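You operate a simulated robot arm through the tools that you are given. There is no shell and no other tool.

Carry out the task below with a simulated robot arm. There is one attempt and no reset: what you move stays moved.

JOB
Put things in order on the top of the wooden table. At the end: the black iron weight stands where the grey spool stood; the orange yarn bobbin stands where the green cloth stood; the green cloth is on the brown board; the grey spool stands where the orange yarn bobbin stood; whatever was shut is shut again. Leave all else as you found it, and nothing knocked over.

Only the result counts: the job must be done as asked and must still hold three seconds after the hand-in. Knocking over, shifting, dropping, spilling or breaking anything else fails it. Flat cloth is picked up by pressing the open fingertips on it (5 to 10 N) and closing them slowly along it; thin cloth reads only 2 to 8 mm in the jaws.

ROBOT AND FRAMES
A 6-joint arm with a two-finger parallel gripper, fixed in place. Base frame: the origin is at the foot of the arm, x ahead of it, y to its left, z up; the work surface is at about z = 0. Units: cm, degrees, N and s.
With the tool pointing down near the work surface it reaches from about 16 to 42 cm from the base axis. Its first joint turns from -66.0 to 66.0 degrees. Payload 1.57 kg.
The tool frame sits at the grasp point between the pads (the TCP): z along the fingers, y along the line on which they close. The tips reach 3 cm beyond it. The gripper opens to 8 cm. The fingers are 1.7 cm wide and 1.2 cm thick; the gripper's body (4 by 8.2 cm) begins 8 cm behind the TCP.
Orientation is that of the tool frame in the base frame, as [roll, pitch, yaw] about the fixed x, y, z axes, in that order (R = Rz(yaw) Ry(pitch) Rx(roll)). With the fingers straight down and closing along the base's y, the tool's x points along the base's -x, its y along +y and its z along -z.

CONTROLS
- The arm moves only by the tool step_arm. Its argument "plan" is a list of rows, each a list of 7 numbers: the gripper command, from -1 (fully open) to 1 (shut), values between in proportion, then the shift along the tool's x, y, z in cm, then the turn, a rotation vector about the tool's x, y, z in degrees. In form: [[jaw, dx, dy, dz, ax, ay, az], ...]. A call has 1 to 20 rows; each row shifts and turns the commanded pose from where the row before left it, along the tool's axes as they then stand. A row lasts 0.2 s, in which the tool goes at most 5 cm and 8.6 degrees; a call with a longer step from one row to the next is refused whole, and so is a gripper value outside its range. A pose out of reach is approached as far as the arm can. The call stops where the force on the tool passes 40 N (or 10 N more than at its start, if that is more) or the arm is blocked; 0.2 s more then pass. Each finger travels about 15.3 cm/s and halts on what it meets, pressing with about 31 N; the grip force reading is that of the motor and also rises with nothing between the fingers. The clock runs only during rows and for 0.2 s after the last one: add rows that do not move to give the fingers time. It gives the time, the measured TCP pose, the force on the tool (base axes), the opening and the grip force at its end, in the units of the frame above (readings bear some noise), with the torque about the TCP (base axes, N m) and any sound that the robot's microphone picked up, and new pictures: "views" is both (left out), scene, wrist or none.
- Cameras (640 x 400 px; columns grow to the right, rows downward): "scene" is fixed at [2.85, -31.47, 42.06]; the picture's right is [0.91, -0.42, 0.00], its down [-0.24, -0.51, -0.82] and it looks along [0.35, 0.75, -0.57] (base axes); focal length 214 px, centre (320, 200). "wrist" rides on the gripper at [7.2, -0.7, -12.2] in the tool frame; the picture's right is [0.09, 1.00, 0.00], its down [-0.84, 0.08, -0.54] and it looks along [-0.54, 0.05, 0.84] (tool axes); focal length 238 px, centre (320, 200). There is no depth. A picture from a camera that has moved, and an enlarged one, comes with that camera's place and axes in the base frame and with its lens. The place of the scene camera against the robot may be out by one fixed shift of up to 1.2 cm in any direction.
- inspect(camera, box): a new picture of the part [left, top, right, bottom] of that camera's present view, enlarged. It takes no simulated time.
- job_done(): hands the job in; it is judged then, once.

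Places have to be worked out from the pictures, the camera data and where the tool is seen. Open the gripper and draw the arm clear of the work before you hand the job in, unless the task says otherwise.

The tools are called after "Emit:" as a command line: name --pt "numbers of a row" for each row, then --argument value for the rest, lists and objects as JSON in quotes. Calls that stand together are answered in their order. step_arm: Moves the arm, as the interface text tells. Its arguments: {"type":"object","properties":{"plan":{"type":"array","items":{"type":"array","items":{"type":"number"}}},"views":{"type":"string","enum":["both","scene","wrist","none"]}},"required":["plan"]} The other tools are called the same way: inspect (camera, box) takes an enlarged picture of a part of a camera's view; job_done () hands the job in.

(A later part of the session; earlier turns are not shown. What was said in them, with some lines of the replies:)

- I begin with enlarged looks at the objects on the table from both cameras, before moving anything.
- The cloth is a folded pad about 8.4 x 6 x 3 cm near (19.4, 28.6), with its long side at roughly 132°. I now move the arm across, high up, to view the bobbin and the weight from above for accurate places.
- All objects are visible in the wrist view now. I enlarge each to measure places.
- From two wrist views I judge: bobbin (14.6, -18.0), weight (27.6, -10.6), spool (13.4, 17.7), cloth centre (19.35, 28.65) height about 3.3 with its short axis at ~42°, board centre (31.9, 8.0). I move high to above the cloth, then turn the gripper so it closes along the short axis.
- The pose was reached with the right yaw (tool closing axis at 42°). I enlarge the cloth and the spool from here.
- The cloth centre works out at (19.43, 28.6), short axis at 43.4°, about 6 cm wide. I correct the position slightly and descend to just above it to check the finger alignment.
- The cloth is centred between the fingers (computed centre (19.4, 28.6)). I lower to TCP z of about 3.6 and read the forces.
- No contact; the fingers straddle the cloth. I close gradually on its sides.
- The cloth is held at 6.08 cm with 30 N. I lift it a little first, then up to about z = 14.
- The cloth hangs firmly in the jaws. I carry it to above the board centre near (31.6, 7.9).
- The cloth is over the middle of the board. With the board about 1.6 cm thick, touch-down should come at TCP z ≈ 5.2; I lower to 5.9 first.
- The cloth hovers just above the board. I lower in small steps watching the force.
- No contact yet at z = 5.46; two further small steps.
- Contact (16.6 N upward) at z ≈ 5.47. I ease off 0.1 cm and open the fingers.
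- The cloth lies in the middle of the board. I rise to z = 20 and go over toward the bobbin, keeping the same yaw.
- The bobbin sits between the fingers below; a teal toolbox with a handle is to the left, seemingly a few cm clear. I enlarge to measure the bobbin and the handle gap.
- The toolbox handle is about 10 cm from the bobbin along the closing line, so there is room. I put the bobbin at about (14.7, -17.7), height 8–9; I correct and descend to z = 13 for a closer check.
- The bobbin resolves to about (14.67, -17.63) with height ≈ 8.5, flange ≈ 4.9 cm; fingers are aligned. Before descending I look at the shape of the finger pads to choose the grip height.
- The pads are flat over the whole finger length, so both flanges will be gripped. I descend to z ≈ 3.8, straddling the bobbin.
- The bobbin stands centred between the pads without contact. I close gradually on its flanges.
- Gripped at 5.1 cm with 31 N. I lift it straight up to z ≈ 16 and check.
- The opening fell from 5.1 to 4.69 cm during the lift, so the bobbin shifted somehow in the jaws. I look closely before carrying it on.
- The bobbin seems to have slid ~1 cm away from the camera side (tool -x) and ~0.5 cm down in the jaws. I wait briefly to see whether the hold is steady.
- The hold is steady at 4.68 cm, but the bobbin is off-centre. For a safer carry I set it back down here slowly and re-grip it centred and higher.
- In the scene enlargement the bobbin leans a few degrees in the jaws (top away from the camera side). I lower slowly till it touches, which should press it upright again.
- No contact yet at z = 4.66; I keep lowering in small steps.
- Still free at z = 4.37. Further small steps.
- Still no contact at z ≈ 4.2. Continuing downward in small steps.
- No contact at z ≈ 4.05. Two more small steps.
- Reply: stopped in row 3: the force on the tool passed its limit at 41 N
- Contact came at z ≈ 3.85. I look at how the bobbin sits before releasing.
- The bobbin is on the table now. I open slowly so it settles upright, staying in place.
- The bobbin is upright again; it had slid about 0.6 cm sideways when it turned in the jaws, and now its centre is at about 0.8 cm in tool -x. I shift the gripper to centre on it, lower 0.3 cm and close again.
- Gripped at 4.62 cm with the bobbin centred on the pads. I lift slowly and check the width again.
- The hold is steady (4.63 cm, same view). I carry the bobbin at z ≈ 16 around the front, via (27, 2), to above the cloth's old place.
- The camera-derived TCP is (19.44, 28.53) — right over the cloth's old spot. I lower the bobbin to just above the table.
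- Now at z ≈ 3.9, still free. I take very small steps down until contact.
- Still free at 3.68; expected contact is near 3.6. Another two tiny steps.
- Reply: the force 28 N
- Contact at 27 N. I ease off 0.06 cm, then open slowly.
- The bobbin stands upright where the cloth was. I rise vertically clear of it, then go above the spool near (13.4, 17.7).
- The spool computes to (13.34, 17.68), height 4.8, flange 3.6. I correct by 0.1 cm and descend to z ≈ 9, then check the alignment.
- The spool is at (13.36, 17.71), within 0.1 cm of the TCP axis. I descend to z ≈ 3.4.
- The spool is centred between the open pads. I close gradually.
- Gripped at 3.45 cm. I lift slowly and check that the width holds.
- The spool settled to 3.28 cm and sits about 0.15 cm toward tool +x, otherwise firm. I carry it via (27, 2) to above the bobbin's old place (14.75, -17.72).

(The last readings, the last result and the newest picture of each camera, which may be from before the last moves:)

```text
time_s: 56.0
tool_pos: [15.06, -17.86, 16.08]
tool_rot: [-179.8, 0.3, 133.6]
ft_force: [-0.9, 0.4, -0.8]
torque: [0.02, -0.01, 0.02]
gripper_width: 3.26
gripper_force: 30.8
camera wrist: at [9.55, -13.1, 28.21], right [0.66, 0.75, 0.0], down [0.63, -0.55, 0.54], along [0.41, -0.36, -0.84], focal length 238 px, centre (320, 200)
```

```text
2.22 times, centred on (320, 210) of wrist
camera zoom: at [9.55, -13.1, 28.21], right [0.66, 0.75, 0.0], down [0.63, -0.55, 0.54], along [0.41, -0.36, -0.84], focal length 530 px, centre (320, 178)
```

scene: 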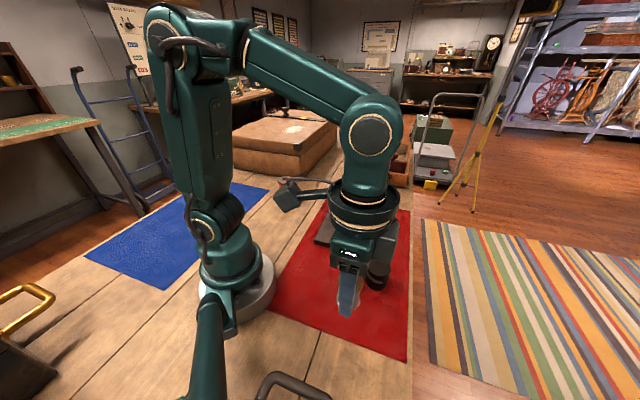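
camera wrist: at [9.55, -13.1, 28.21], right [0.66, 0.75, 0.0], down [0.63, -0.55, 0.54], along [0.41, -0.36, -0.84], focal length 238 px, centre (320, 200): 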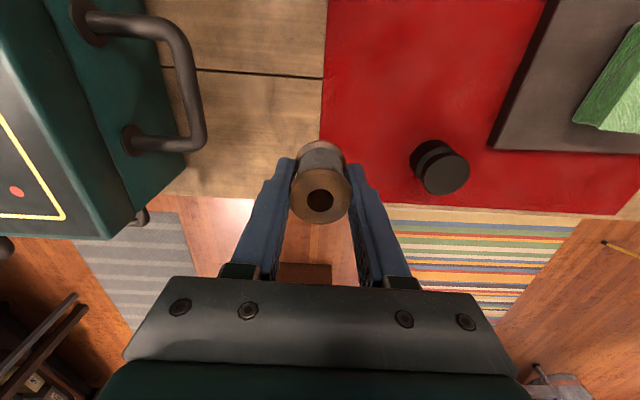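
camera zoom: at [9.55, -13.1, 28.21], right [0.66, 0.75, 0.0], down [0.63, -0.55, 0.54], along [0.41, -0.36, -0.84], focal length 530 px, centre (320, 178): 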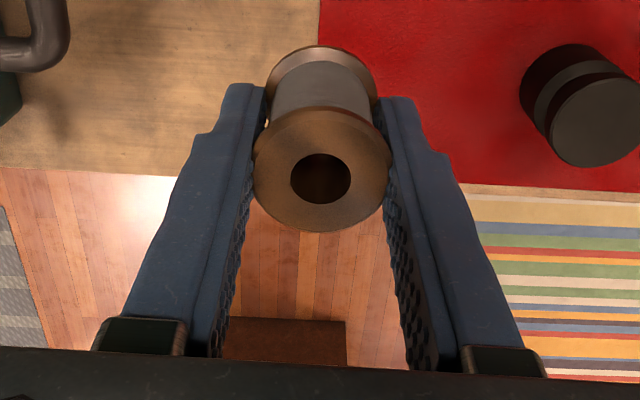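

The spool is over the place; the camera-derived TCP is 0.15 cm off in x, which I correct while lowering to just above the table.

Emit:
step_arm --pt "0.3 0.13 -0.11 1.5 0 0 0" --pt "0.3 0 0 3 0 0 0" --pt "0.3 0 0 3 0 0 0" --pt "0.3 0 0 2.5 0 0 0" --pt "0.3 0 0 1.4 0 0 0" --pt "0.3 0 0 0.6 0 0 0" --pt "0.3 0 0 0.2 0 0 0" --pt "0.3 0 0 0 0 0 0" --views "both"

Emit:
inspect --camera "scene" --box '[300, 270, 400, 390]'

```text
time_s: 57.8
tool_pos: [14.89, -17.85, 3.77]
tool_rot: [-179.8, 0.2, 133.6]
ft_force: [-0.2, 0.0, -1.1]
torque: [0.01, -0.01, -0.01]
gripper_width: 3.26
gripper_force: 31.0
camera wrist: at [9.38, -13.13, 15.94], right [0.66, 0.75, 0.0], down [0.63, -0.55, 0.54], along [0.41, -0.36, -0.84], focal length 238 px, centre (320, 200)
```

scene: 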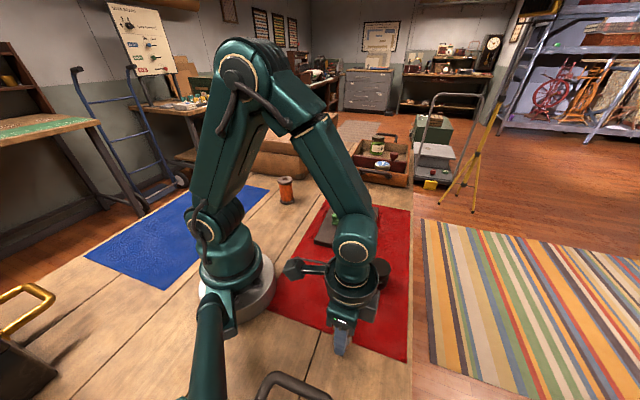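
wrist: 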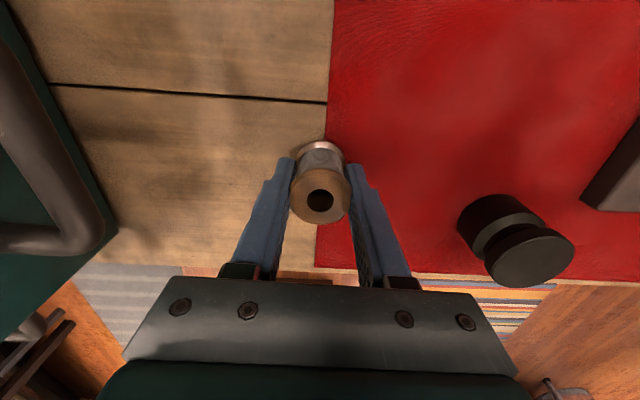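

```text
3.33 times, centred on (350, 330) of scene
camera zoom: at [2.85, -31.47, 42.06], right [0.91, -0.42, 0.0], down [-0.24, -0.51, -0.82], along [0.35, 0.75, -0.57], focal length 715 px, centre (220, -233)
```

zoom: 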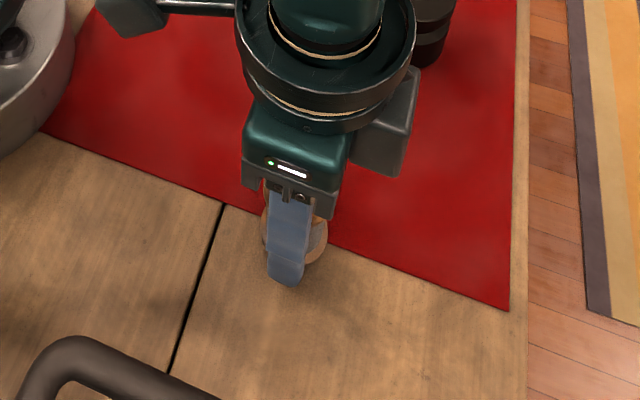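

The spool is about to be set at (14.73, -17.75), matching the bobbin's old place. I lower in tiny steps to contact (expected near z = 3.45).

Emit:
step_arm --pt "0.3 0 0 0.08 0 0 0" --pt "0.3 0 0 0.08 0 0 0" --pt "0.3 0 0 0 0 0 0" --views "none"

```text
time_s: 58.6
tool_pos: [14.81, -17.87, 3.74]
tool_rot: [-179.9, 0.2, 133.6]
ft_force: [-0.1, 0.8, 0.3]
torque: [-0.03, 0.02, -0.01]
gripper_width: 3.3
gripper_force: 31.1
```

Emit:
step_arm --pt "0.3 0 0 0.05 0 0 0" --pt "0.3 0 0 0.05 0 0 0" --pt "0.3 0 0 0 0 0 0" --views "none"

```text
time_s: 59.4
tool_pos: [14.98, -17.9, 3.58]
tool_rot: [-179.9, 0.2, 133.7]
ft_force: [0.2, 0.2, -0.3]
torque: [0.01, -0.02, -0.01]
gripper_width: 3.29
gripper_force: 31.2
```

Still free; I continue with tiny steps.

Emit:
step_arm --pt "0.3 0 0 0.05 0 0 0" --pt "0.3 0 0 0.04 0 0 0" --pt "0.3 0 0 0 0 0 0" --views "none"

```text
time_s: 60.2
tool_pos: [14.81, -17.89, 3.44]
tool_rot: [-179.9, 0.2, 133.6]
ft_force: [-4.8, 5.1, 27.2]
torque: [0.22, 0.09, 0.01]
gripper_width: 3.28
gripper_force: 31.1
```

Contact at 27 N. I ease off 0.05 cm and open slowly.

Emit:
step_arm --pt "0.3 0 0 -0.05 0 0 0" --pt "0.15 0 0 0 0 0 0" --pt "0.08 0 0 0 0 0 0" --pt "0 0 0 0 0 0 0" --pt "-0.15 0 0 0 0 0 0" --pt "-0.4 0 0 0 0 0 0" --pt "-0.7 0 0 0 0 0 0" --pt "-1 0 0 0 0 0 0" --pt "-1 0 0 0 0 0 0" --views "both"

Emit:
inspect --camera "wrist" --box '[230, 120, 410, 300]'

```text
time_s: 62.2
tool_pos: [14.83, -17.89, 3.43]
tool_rot: [-180.0, 0.2, 133.6]
ft_force: [0.4, -0.6, 0.8]
torque: [-0.01, -0.02, 0.03]
gripper_width: 8.0
gripper_force: 0.1
camera wrist: at [9.4, -13.1, 15.65], right [0.66, 0.75, 0.0], down [0.63, -0.55, 0.54], along [0.41, -0.36, -0.84], focal length 238 px, centre (320, 200)
```

scene: 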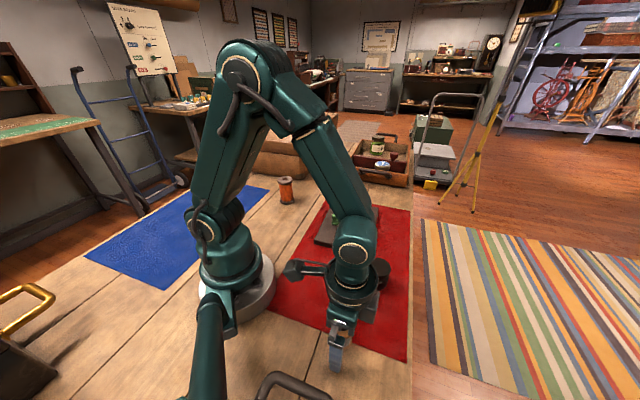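
wrist: 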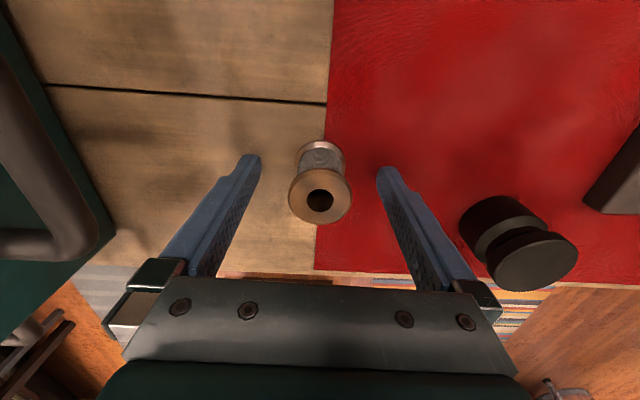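

```text
2.22 times, centred on (320, 210) of wrist
camera zoom: at [9.4, -13.1, 15.65], right [0.66, 0.75, 0.0], down [0.63, -0.55, 0.54], along [0.41, -0.36, -0.84], focal length 530 px, centre (320, 178)
```

zoom: 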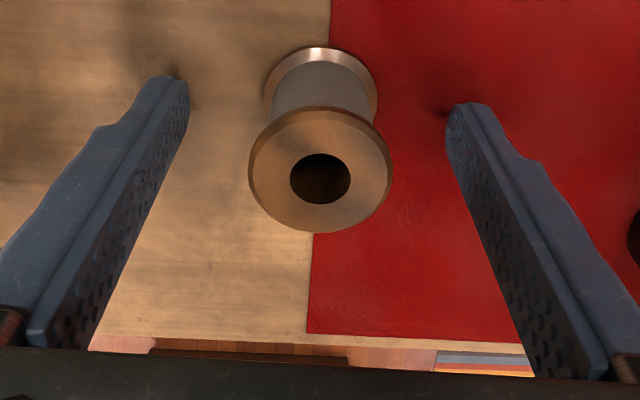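

The spool stands upright on the bobbin's old spot (≈(14.77, -17.77)). I rise and move over the weight near (27.6, -10.65).

Emit:
step_arm --pt "-1 0 0 -1.5 0 0 0" --pt "-1 0 0 -3 0 0 0" --pt "-1 0 0 -4 0 0 0" --pt "-1 0 0 -3.5 0 0 0" --pt "-1 -0.889 3.548 0 0 0 0" --pt "-1 -0.889 3.548 0 0 0 0" --pt "-1 -0.889 3.548 0 0 0 0" --pt "-1 -0.889 3.548 0 0 0 0" --pt "-1 0 0 0 0 0 0" --views "both"

Emit:
inspect --camera "wrist" --box '[250, 90, 400, 220]'

Emit:
inspect --camera "scene" --box '[300, 230, 420, 370]'

```text
time_s: 64.2
tool_pos: [27.58, -10.5, 15.45]
tool_rot: [-180.0, 0.2, 133.5]
ft_force: [0.2, 1.2, -0.2]
torque: [-0.02, 0.01, -0.01]
gripper_width: 7.99
gripper_force: 0.2
camera wrist: at [22.13, -5.83, 27.69], right [0.66, 0.75, 0.0], down [0.63, -0.55, 0.54], along [0.41, -0.36, -0.84], focal length 238 px, centre (320, 200)
```

scene: 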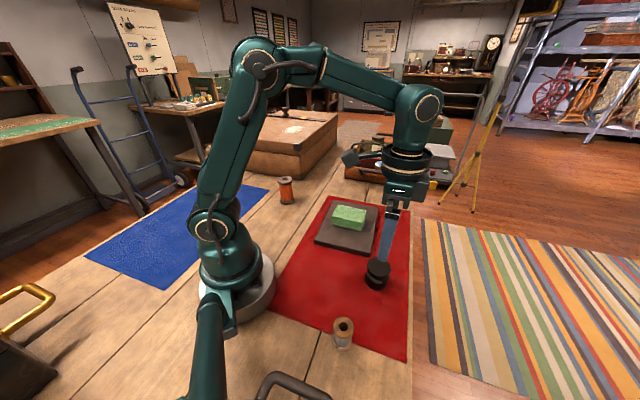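
wrist: 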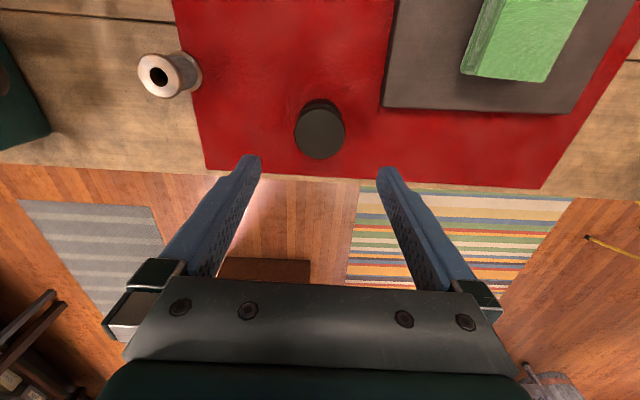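

```text
3.08 times, centred on (325, 155) of wrist
camera zoom: at [22.13, -5.83, 27.69], right [0.66, 0.75, 0.0], down [0.63, -0.55, 0.54], along [0.41, -0.36, -0.84], focal length 733 px, centre (305, 338)
```

zoom: 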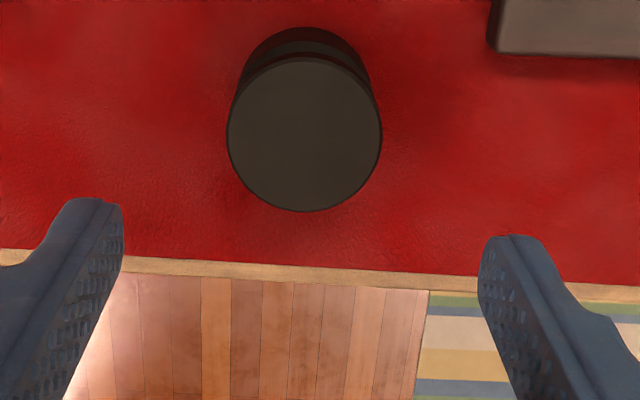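

```text
2.86 times, centred on (360, 300) of scene
camera zoom: at [2.85, -31.46, 42.06], right [0.91, -0.42, 0.0], down [-0.24, -0.51, -0.82], along [0.35, 0.75, -0.57], focal length 613 px, centre (206, -86)
```

zoom: 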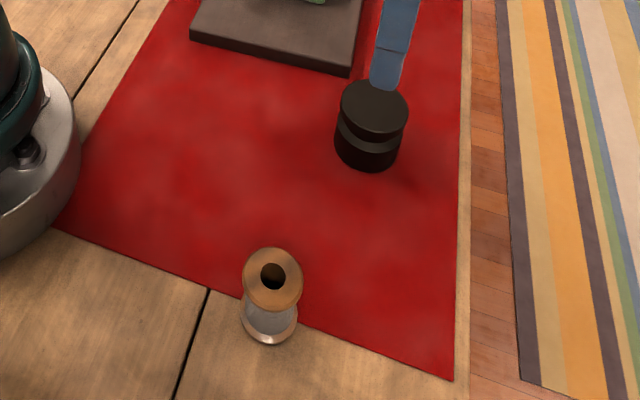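

The spool's base in this view coincides with the bobbin's earlier base (within ~0.15 cm). The weight is at about (27.5, -10.58), right below; I descend to z ≈ 8.5 and check once more.

Emit:
step_arm --pt "-1 0.05 -0.07 2 0 0 0" --pt "-1 0 0 3 0 0 0" --pt "-1 0 0 2 0 0 0" --pt "-1 0 0 0 0 0 0" --views "wrist"

Emit:
inspect --camera "wrist" --box '[250, 90, 400, 220]'

```text
time_s: 65.2
tool_pos: [27.55, -10.58, 8.51]
tool_rot: [-179.9, 0.2, 133.7]
ft_force: [-0.3, -0.1, -0.1]
torque: [0.04, -0.02, -0.01]
gripper_width: 7.99
gripper_force: 0.0
camera wrist: at [22.05, -5.88, 20.61], right [0.66, 0.75, 0.0], down [0.63, -0.55, 0.54], along [0.41, -0.36, -0.84], focal length 238 px, centre (320, 200)
```

wrist: 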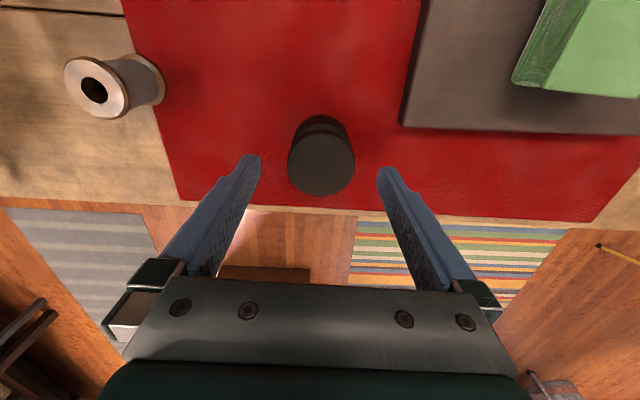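

```text
3.08 times, centred on (325, 155) of wrist
camera zoom: at [22.05, -5.88, 20.61], right [0.66, 0.75, 0.0], down [0.63, -0.55, 0.54], along [0.41, -0.36, -0.84], focal length 733 px, centre (305, 338)
```

zoom: 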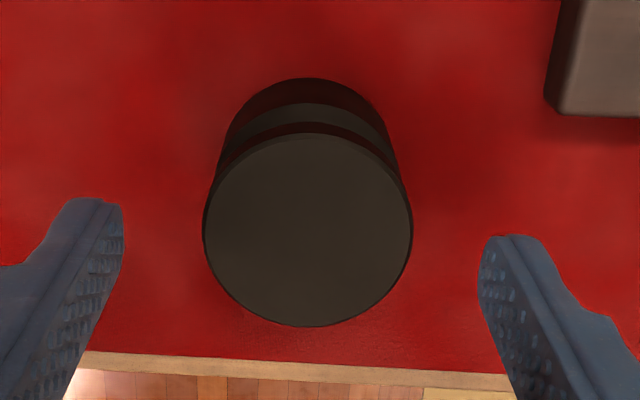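

The weight is centred on the TCP axis. I descend to z ≈ 3.5 and then close on it.

Emit:
step_arm --pt "-1 0 0 2 0 0 0" --pt "-1 0 0 1.7 0 0 0" --pt "-1 0 0 1.2 0 0 0" --pt "-1 0 0 0 0 0 0" --pt "-0.7 0 0 0 0 0 0" --pt "-0.5 0 0 0 0 0 0" --pt "-0.35 0 0 0 0 0 0" --pt "-0.25 0 0 0 0 0 0" --pt "-0.15 0 0 0 0 0 0" --pt "-0.05 0 0 0 0 0 0" --pt "0.05 0 0 0 0 0 0" --views "both"

Emit:
inspect --camera "wrist" --box '[230, 120, 410, 300]'

```text
time_s: 67.6
tool_pos: [27.51, -10.65, 3.52]
tool_rot: [180.0, 0.2, 133.6]
ft_force: [2.8, 1.8, -0.2]
torque: [0.14, -0.13, -0.01]
gripper_width: 4.89
gripper_force: 30.9
camera wrist: at [22.06, -5.93, 15.73], right [0.66, 0.75, 0.0], down [0.63, -0.55, 0.54], along [0.41, -0.36, -0.84], focal length 238 px, centre (320, 200)
```

scene: 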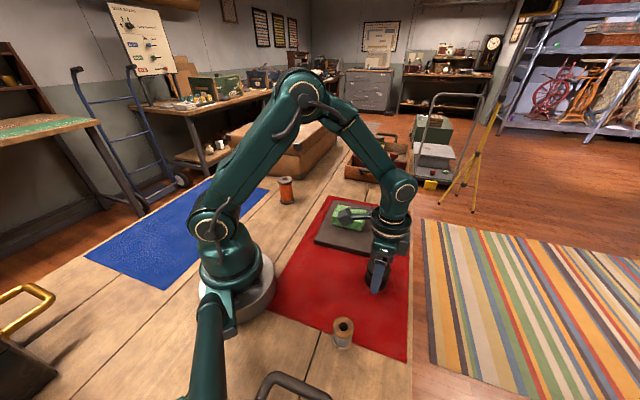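
wrist: 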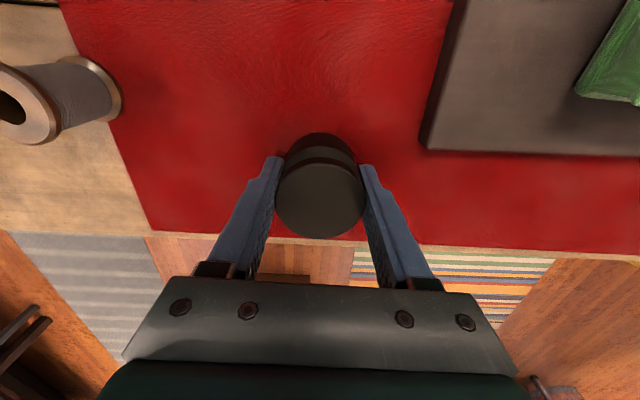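

```text
2.22 times, centred on (320, 210) of wrist
camera zoom: at [22.06, -5.93, 15.73], right [0.66, 0.75, 0.0], down [0.63, -0.55, 0.54], along [0.41, -0.36, -0.84], focal length 530 px, centre (320, 178)
```

zoom: 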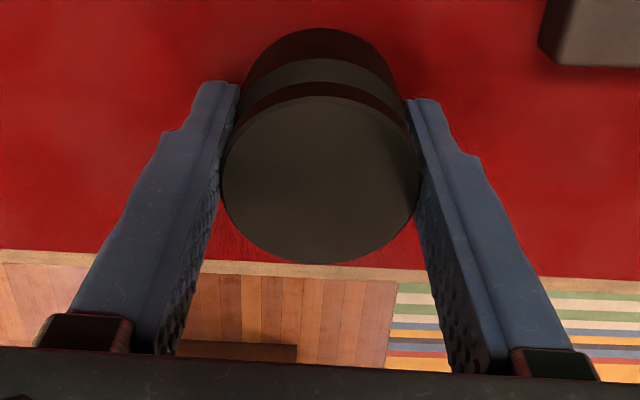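

The weight is held at 4.89 cm. I lift it a little and read the load.

Emit:
step_arm --pt "0.05 0 0 -0.3 0 0 0" --pt "0.05 0 0 -0.5 0 0 0" --pt "0.05 0 0 -0.7 0 0 0" --pt "0.05 0 0 0 0 0 0" --pt "0.05 0 0 0 0 0 0" --views "wrist"

Emit:
inspect --camera "wrist" --box '[230, 120, 410, 300]'

```text
time_s: 68.8
tool_pos: [27.56, -10.59, 5.05]
tool_rot: [-179.9, 0.2, 133.6]
ft_force: [-0.4, -0.2, -6.3]
torque: [0.02, -0.03, -0.02]
gripper_width: 4.84
gripper_force: 31.0
camera wrist: at [22.01, -5.93, 17.24], right [0.66, 0.75, 0.0], down [0.63, -0.55, 0.54], along [0.41, -0.36, -0.84], focal length 238 px, centre (320, 200)
```

wrist: 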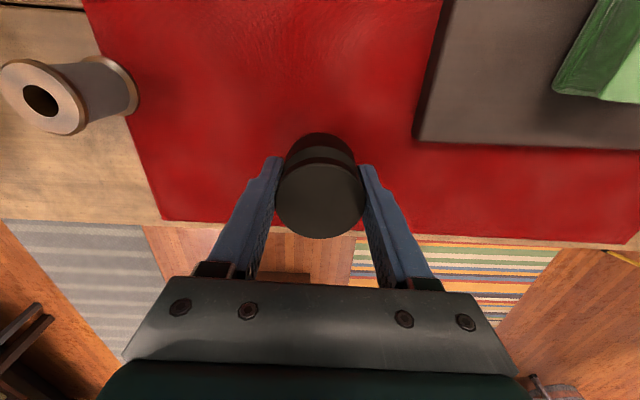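

```text
2.22 times, centred on (320, 210) of wrist
camera zoom: at [22.01, -5.93, 17.24], right [0.66, 0.75, 0.0], down [0.63, -0.55, 0.54], along [0.41, -0.36, -0.84], focal length 530 px, centre (320, 178)
```

zoom: 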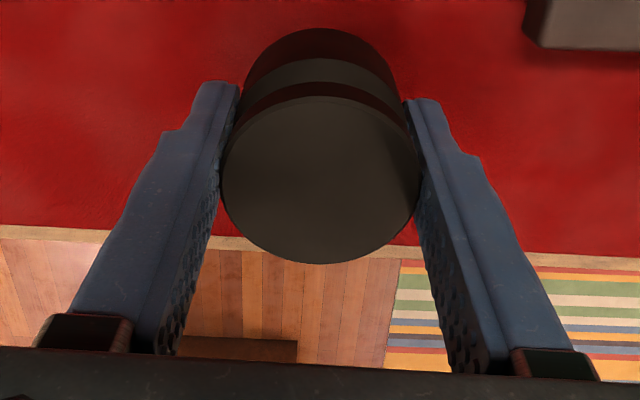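

Load is about 6.3 N (0.65 kg), and the hold is firm and unchanged. I lift to z ≈ 16 and carry it gently via (25, 4) toward the spool's old place (13.39, 17.67).

Emit:
step_arm --pt "0.05 0 0 -1.5 0 0 0" --pt "0.05 0 0 -2.5 0 0 0" --pt "0.05 0 0 -2.5 0 0 0" --pt "0.05 0 0 -2.5 0 0 0" --pt "0.05 0 0 -2 0 0 0" --pt "0.05 0 0 0 0 0 0" --pt "0.05 1.234 0.824 0 0 0 0" --pt "0.05 2.468 1.648 0 0 0 0" --pt "0.05 2.468 1.648 0 0 0 0" --pt "0.05 2.468 1.648 0 0 0 0" --pt "0.05 2.468 1.648 0 0 0 0" --pt "0.05 1.234 0.824 0 0 0 0" --pt "0.05 0 0 0 0 0 0" --views "both"

```text
time_s: 71.6
tool_pos: [24.97, 4.01, 16.01]
tool_rot: [-179.9, 0.2, 133.6]
ft_force: [0.4, 0.1, -5.6]
torque: [-0.01, 0.0, 0.0]
gripper_width: 4.85
gripper_force: 30.6
camera wrist: at [19.46, 8.75, 28.26], right [0.66, 0.75, 0.0], down [0.63, -0.55, 0.54], along [0.41, -0.36, -0.84], focal length 238 px, centre (320, 200)
```

scene: 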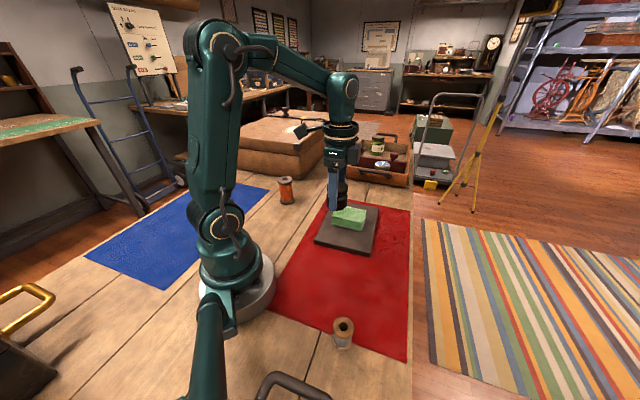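
wrist: 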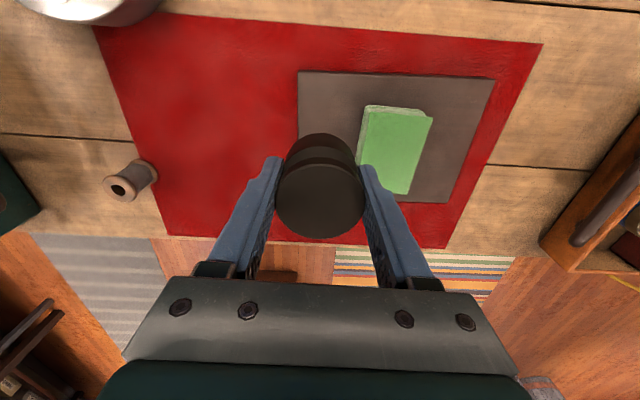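

Hold steady at 4.85 cm. I continue to above the spool's old place.

Emit:
step_arm --pt "0.05 1.49 0.087 0 0 0 0" --pt "0.05 2.983 0.173 0 0 0 0" --pt "0.05 2.983 0.173 0 0 0 0" --pt "0.05 2.983 0.173 0 0 0 0" --pt "0.05 2.983 0.173 0 0 0 0" --pt "0.05 2.983 0.173 0 0 0 0" --pt "0.05 1.49 0.087 0 0 0 0" --pt "0.05 0 0 0 0 0 0" --pt "0.05 0 0 0 0 0 0" --views "both"

```text
time_s: 73.6
tool_pos: [13.34, 17.69, 16.06]
tool_rot: [-179.9, 0.2, 133.5]
ft_force: [-0.9, -0.5, -6.6]
torque: [-0.01, 0.0, 0.0]
gripper_width: 4.85
gripper_force: 31.1
camera wrist: at [7.91, 22.47, 28.24], right [0.66, 0.75, 0.0], down [0.63, -0.55, 0.54], along [0.41, -0.36, -0.84], focal length 238 px, centre (320, 200)
```

scene: 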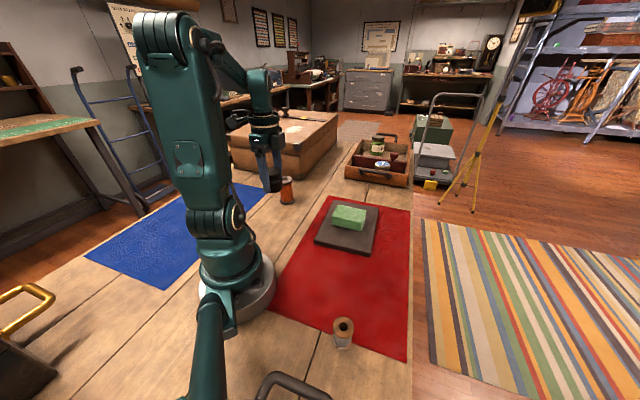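
wrist: 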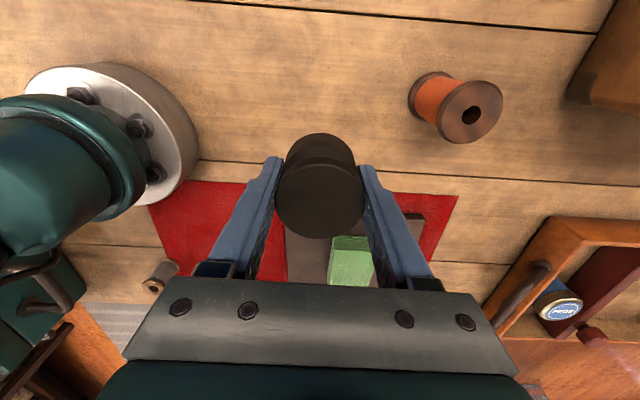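

TCP is at (13.37, 17.73), on target. I lower the weight to just above the table.

Emit:
step_arm --pt "0.05 0 0 1.5 0 0 0" --pt "0.05 0 0 3 0 0 0" --pt "0.05 0 0 3 0 0 0" --pt "0.05 0 0 2.5 0 0 0" --pt "0.05 0 0 1.2 0 0 0" --pt "0.05 0 0 0.7 0 0 0" --pt "0.05 0 0 0.2 0 0 0" --pt "0.05 0 0 0 0 0 0" --views "wrist"

Emit:
inspect --camera "scene" --box '[240, 170, 340, 250]'

```text
time_s: 75.4
tool_pos: [13.41, 17.66, 3.76]
tool_rot: [-180.0, 0.1, 133.6]
ft_force: [-0.4, -0.4, -7.0]
torque: [0.02, -0.01, 0.02]
gripper_width: 4.88
gripper_force: 31.0
camera wrist: at [7.97, 22.41, 16.05], right [0.66, 0.75, 0.0], down [0.63, -0.55, 0.54], along [0.41, -0.36, -0.84], focal length 238 px, centre (320, 200)
```

wrist: 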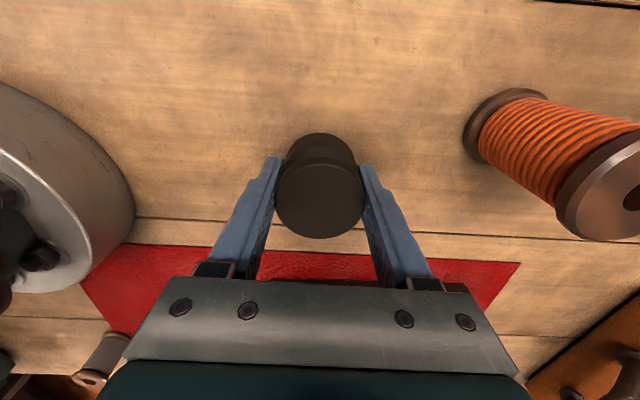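

```text
5.00 times, centred on (290, 210) of scene
camera zoom: at [2.85, -31.46, 42.06], right [0.91, -0.42, 0.0], down [-0.24, -0.51, -0.82], along [0.35, 0.75, -0.57], focal length 1072 px, centre (470, 150)
```

zoom: 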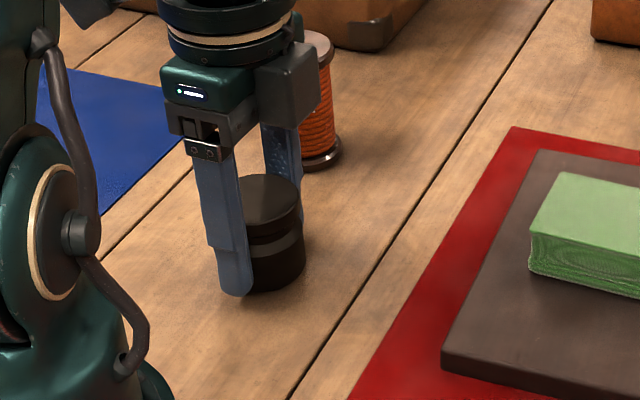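

Now at z ≈ 3.8, still hanging (7 N). Tiny steps down to contact.

Emit:
step_arm --pt "0.05 0 0 0.08 0 0 0" --pt "0.05 0 0 0.06 0 0 0" --pt "0.05 0 0 0 0 0 0" --views "none"

```text
time_s: 76.2
tool_pos: [13.36, 17.76, 3.74]
tool_rot: [-179.8, 0.1, 133.7]
ft_force: [-0.5, 0.3, -6.2]
torque: [0.0, -0.01, 0.01]
gripper_width: 4.85
gripper_force: 31.6
```

Emit:
step_arm --pt "0.05 0 0 0.05 0 0 0" --pt "0.05 0 0 0.05 0 0 0" --pt "0.05 0 0 0 0 0 0" --views "none"

```text
time_s: 77.0
tool_pos: [13.45, 17.69, 3.56]
tool_rot: [-179.9, 0.2, 133.6]
ft_force: [0.1, -0.1, -7.7]
torque: [0.0, 0.01, 0.01]
gripper_width: 4.84
gripper_force: 30.3
```

Still hanging freely at z ≈ 3.6; continuing.

Emit:
step_arm --pt "0.05 0 0 0.05 0 0 0" --pt "0.05 0 0 0.04 0 0 0" --pt "0.05 0 0 0 0 0 0" --views "none"

```text
time_s: 77.8
tool_pos: [13.54, 17.65, 3.62]
tool_rot: [-179.9, 0.2, 133.6]
ft_force: [-7.9, -0.9, 11.5]
torque: [-0.12, -0.14, -0.03]
gripper_width: 4.85
gripper_force: 31.2
```

Contact made (force turned to +11.5 N). I ease off slightly and open slowly.

Emit:
step_arm --pt "0.05 0 0 -0.03 0 0 0" --pt "-0.1 0 0 0 0 0 0" --pt "-0.18 0 0 0 0 0 0" --pt "-0.24 0 0 0 0 0 0" --pt "-0.3 0 0 0 0 0 0" --pt "-0.5 0 0 0 0 0 0" --pt "-0.75 0 0 0 0 0 0" --pt "-1 0 0 0 0 0 0" --pt "-1 0 0 0 0 0 0" --views "both"

Emit:
inspect --camera "wrist" --box '[230, 120, 410, 300]'

```text
time_s: 79.8
tool_pos: [13.37, 17.65, 3.53]
tool_rot: [-180.0, 0.2, 133.6]
ft_force: [0.3, -0.5, -0.4]
torque: [0.02, 0.01, -0.01]
gripper_width: 8.0
gripper_force: 0.1
camera wrist: at [7.94, 22.39, 15.76], right [0.66, 0.75, 0.0], down [0.63, -0.55, 0.54], along [0.41, -0.36, -0.84], focal length 238 px, centre (320, 200)
```

scene: 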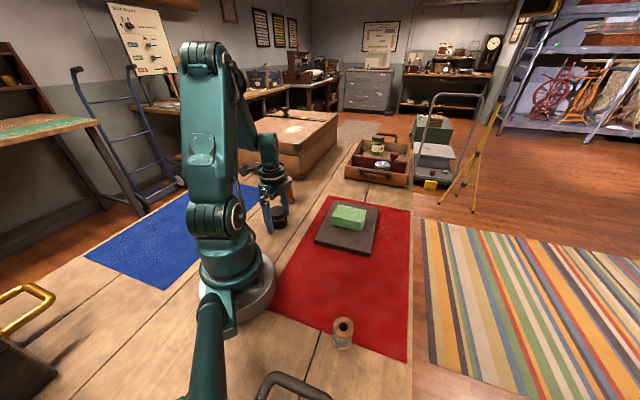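
wrist: 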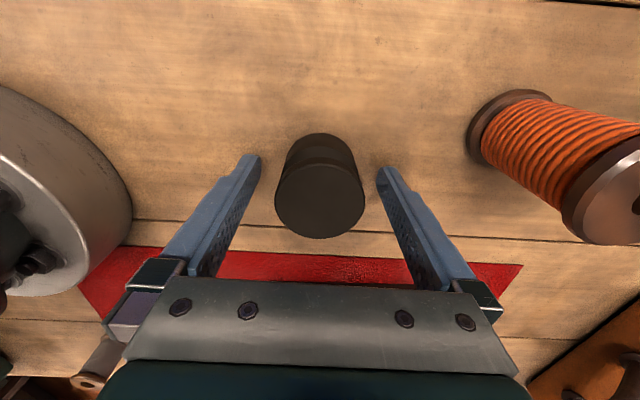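

```text
2.22 times, centred on (320, 210) of wrist
camera zoom: at [7.94, 22.39, 15.76], right [0.66, 0.75, 0.0], down [0.63, -0.55, 0.54], along [0.41, -0.36, -0.84], focal length 530 px, centre (320, 178)
```

zoom: 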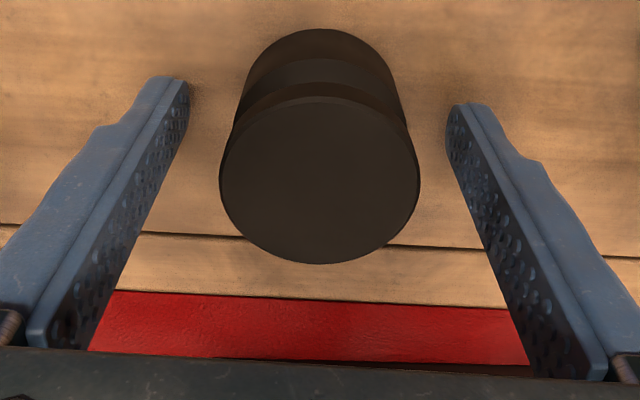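

The weight stands on the spool's old place. I rise straight up and draw the arm away to a high pose for a full check.

Emit:
step_arm --pt "-1 0 0 -1.5 0 0 0" --pt "-1 0 0 -3 0 0 0" --pt "-1 0 0 -4 0 0 0" --pt "-1 0 0 -4 0 0 0" --pt "-1 0 0 -4 0 0 0" --pt "-1 -2.9 -0.2 -1.5 0 0 0" --pt "-1 -2.9 -0.2 -1.5 0 0 0" --pt "-1 -2.9 -0.2 -1 0 0 0" --pt "-1 -2.9 -0.2 -1 0 0 0" --pt "-1 -2.9 -0.2 -1 0 0 0" --pt "-1 0 0 0 0 0 0" --views "both"

Emit:
inspect --camera "scene" --box '[240, 150, 400, 250]'

Emit:
inspect --camera "scene" --box '[240, 170, 340, 250]'

Emit:
inspect --camera "scene" --box '[300, 230, 420, 370]'

```text
time_s: 82.2
tool_pos: [22.62, 6.45, 26.08]
tool_rot: [-179.9, 0.2, 133.6]
ft_force: [0.2, 0.2, -1.5]
torque: [0.01, 0.02, -0.02]
gripper_width: 8.01
gripper_force: 0.1
camera wrist: at [17.24, 11.21, 38.35], right [0.66, 0.75, 0.0], down [0.63, -0.55, 0.54], along [0.41, -0.36, -0.84], focal length 238 px, centre (320, 200)
```

scene: 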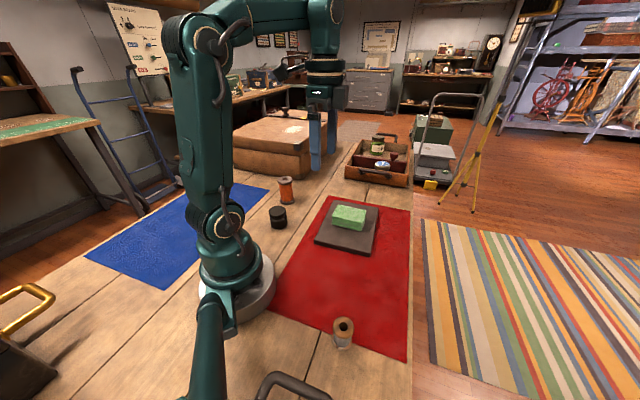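
wrist: 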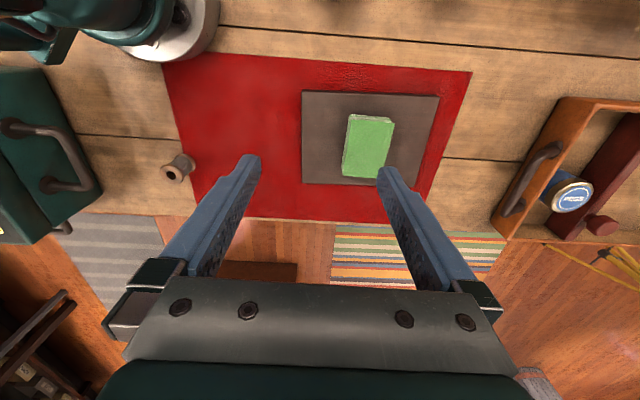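

```text
4.00 times, centred on (320, 200) of scene
camera zoom: at [2.85, -31.47, 42.06], right [0.91, -0.42, 0.0], down [-0.24, -0.51, -0.82], along [0.35, 0.75, -0.57], focal length 858 px, centre (320, 200)
```

zoom: 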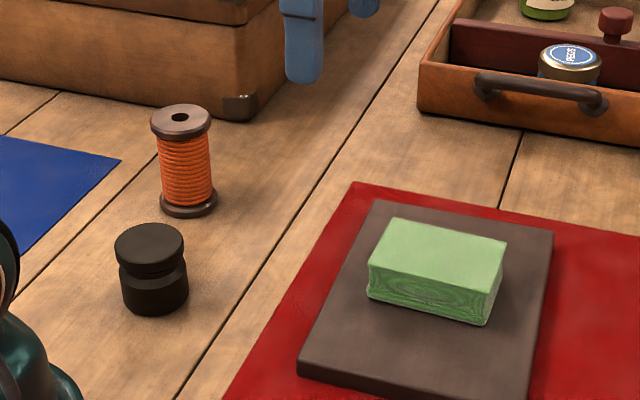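

```text
5.00 times, centred on (290, 210) of scene
camera zoom: at [2.85, -31.47, 42.06], right [0.91, -0.42, 0.0], down [-0.24, -0.51, -0.82], along [0.35, 0.75, -0.57], focal length 1072 px, centre (470, 150)
```

zoom: 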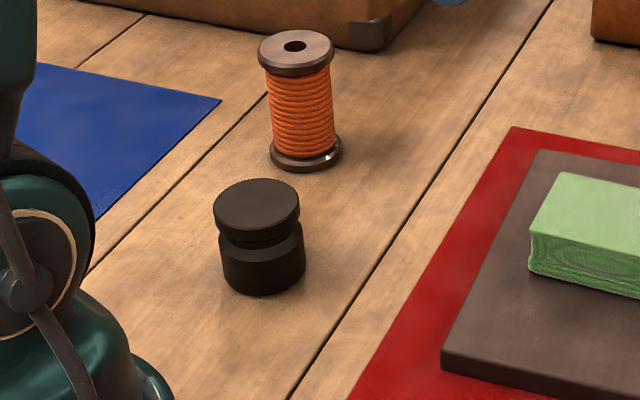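

```text
2.86 times, centred on (360, 300) of scene
camera zoom: at [2.85, -31.47, 42.06], right [0.91, -0.42, 0.0], down [-0.24, -0.51, -0.82], along [0.35, 0.75, -0.57], focal length 613 px, centre (206, -86)
```

zoom: 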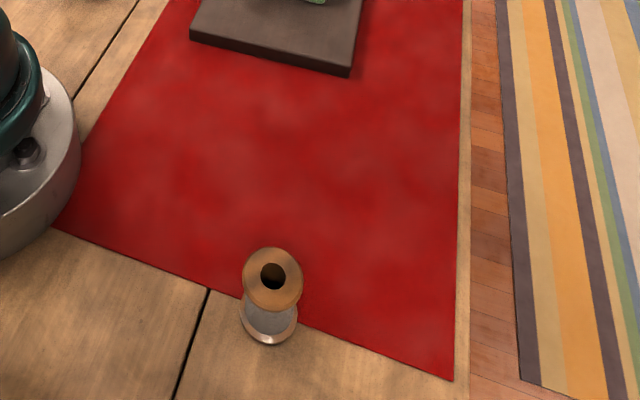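

All four items stand upright in their asked places: weight on the spool's old spot, bobbin on the cloth's, spool on the bobbin's, and the cloth on the board. Board, case, tray and toolbox look unchanged, the gripper is open and the arm is clear, so I hand in.

Emit:
job_done

```text
The job is handed in.
```

I moved all four items to the places you asked for and handed the job in; the hand-in gave no verdict back. In the last pictures everything stood upright and the arm was clear with its gripper open.

| Item | Now stands | Match to the old place, judged from the pictures |
|---|---|---|
| Green cloth | near the middle of the brown board | not applicable |
| Orange yarn bobbin | where the cloth stood | within about 0.5 cm |
| Grey spool | where the bobbin stood | within about 0.3 cm |
| Black iron weight | where the spool stood | within about 0.2 cm |

- **Bobbin slip:** on the first lift the bobbin turned and slid about 0.6 cm in the jaws. I set it back down upright and gripped it again before carrying it. It was not dropped or knocked over.
- **Shut things:** I opened nothing. The case was shut at the start and still is. The board, tray and toolbox looked unmoved at the end.
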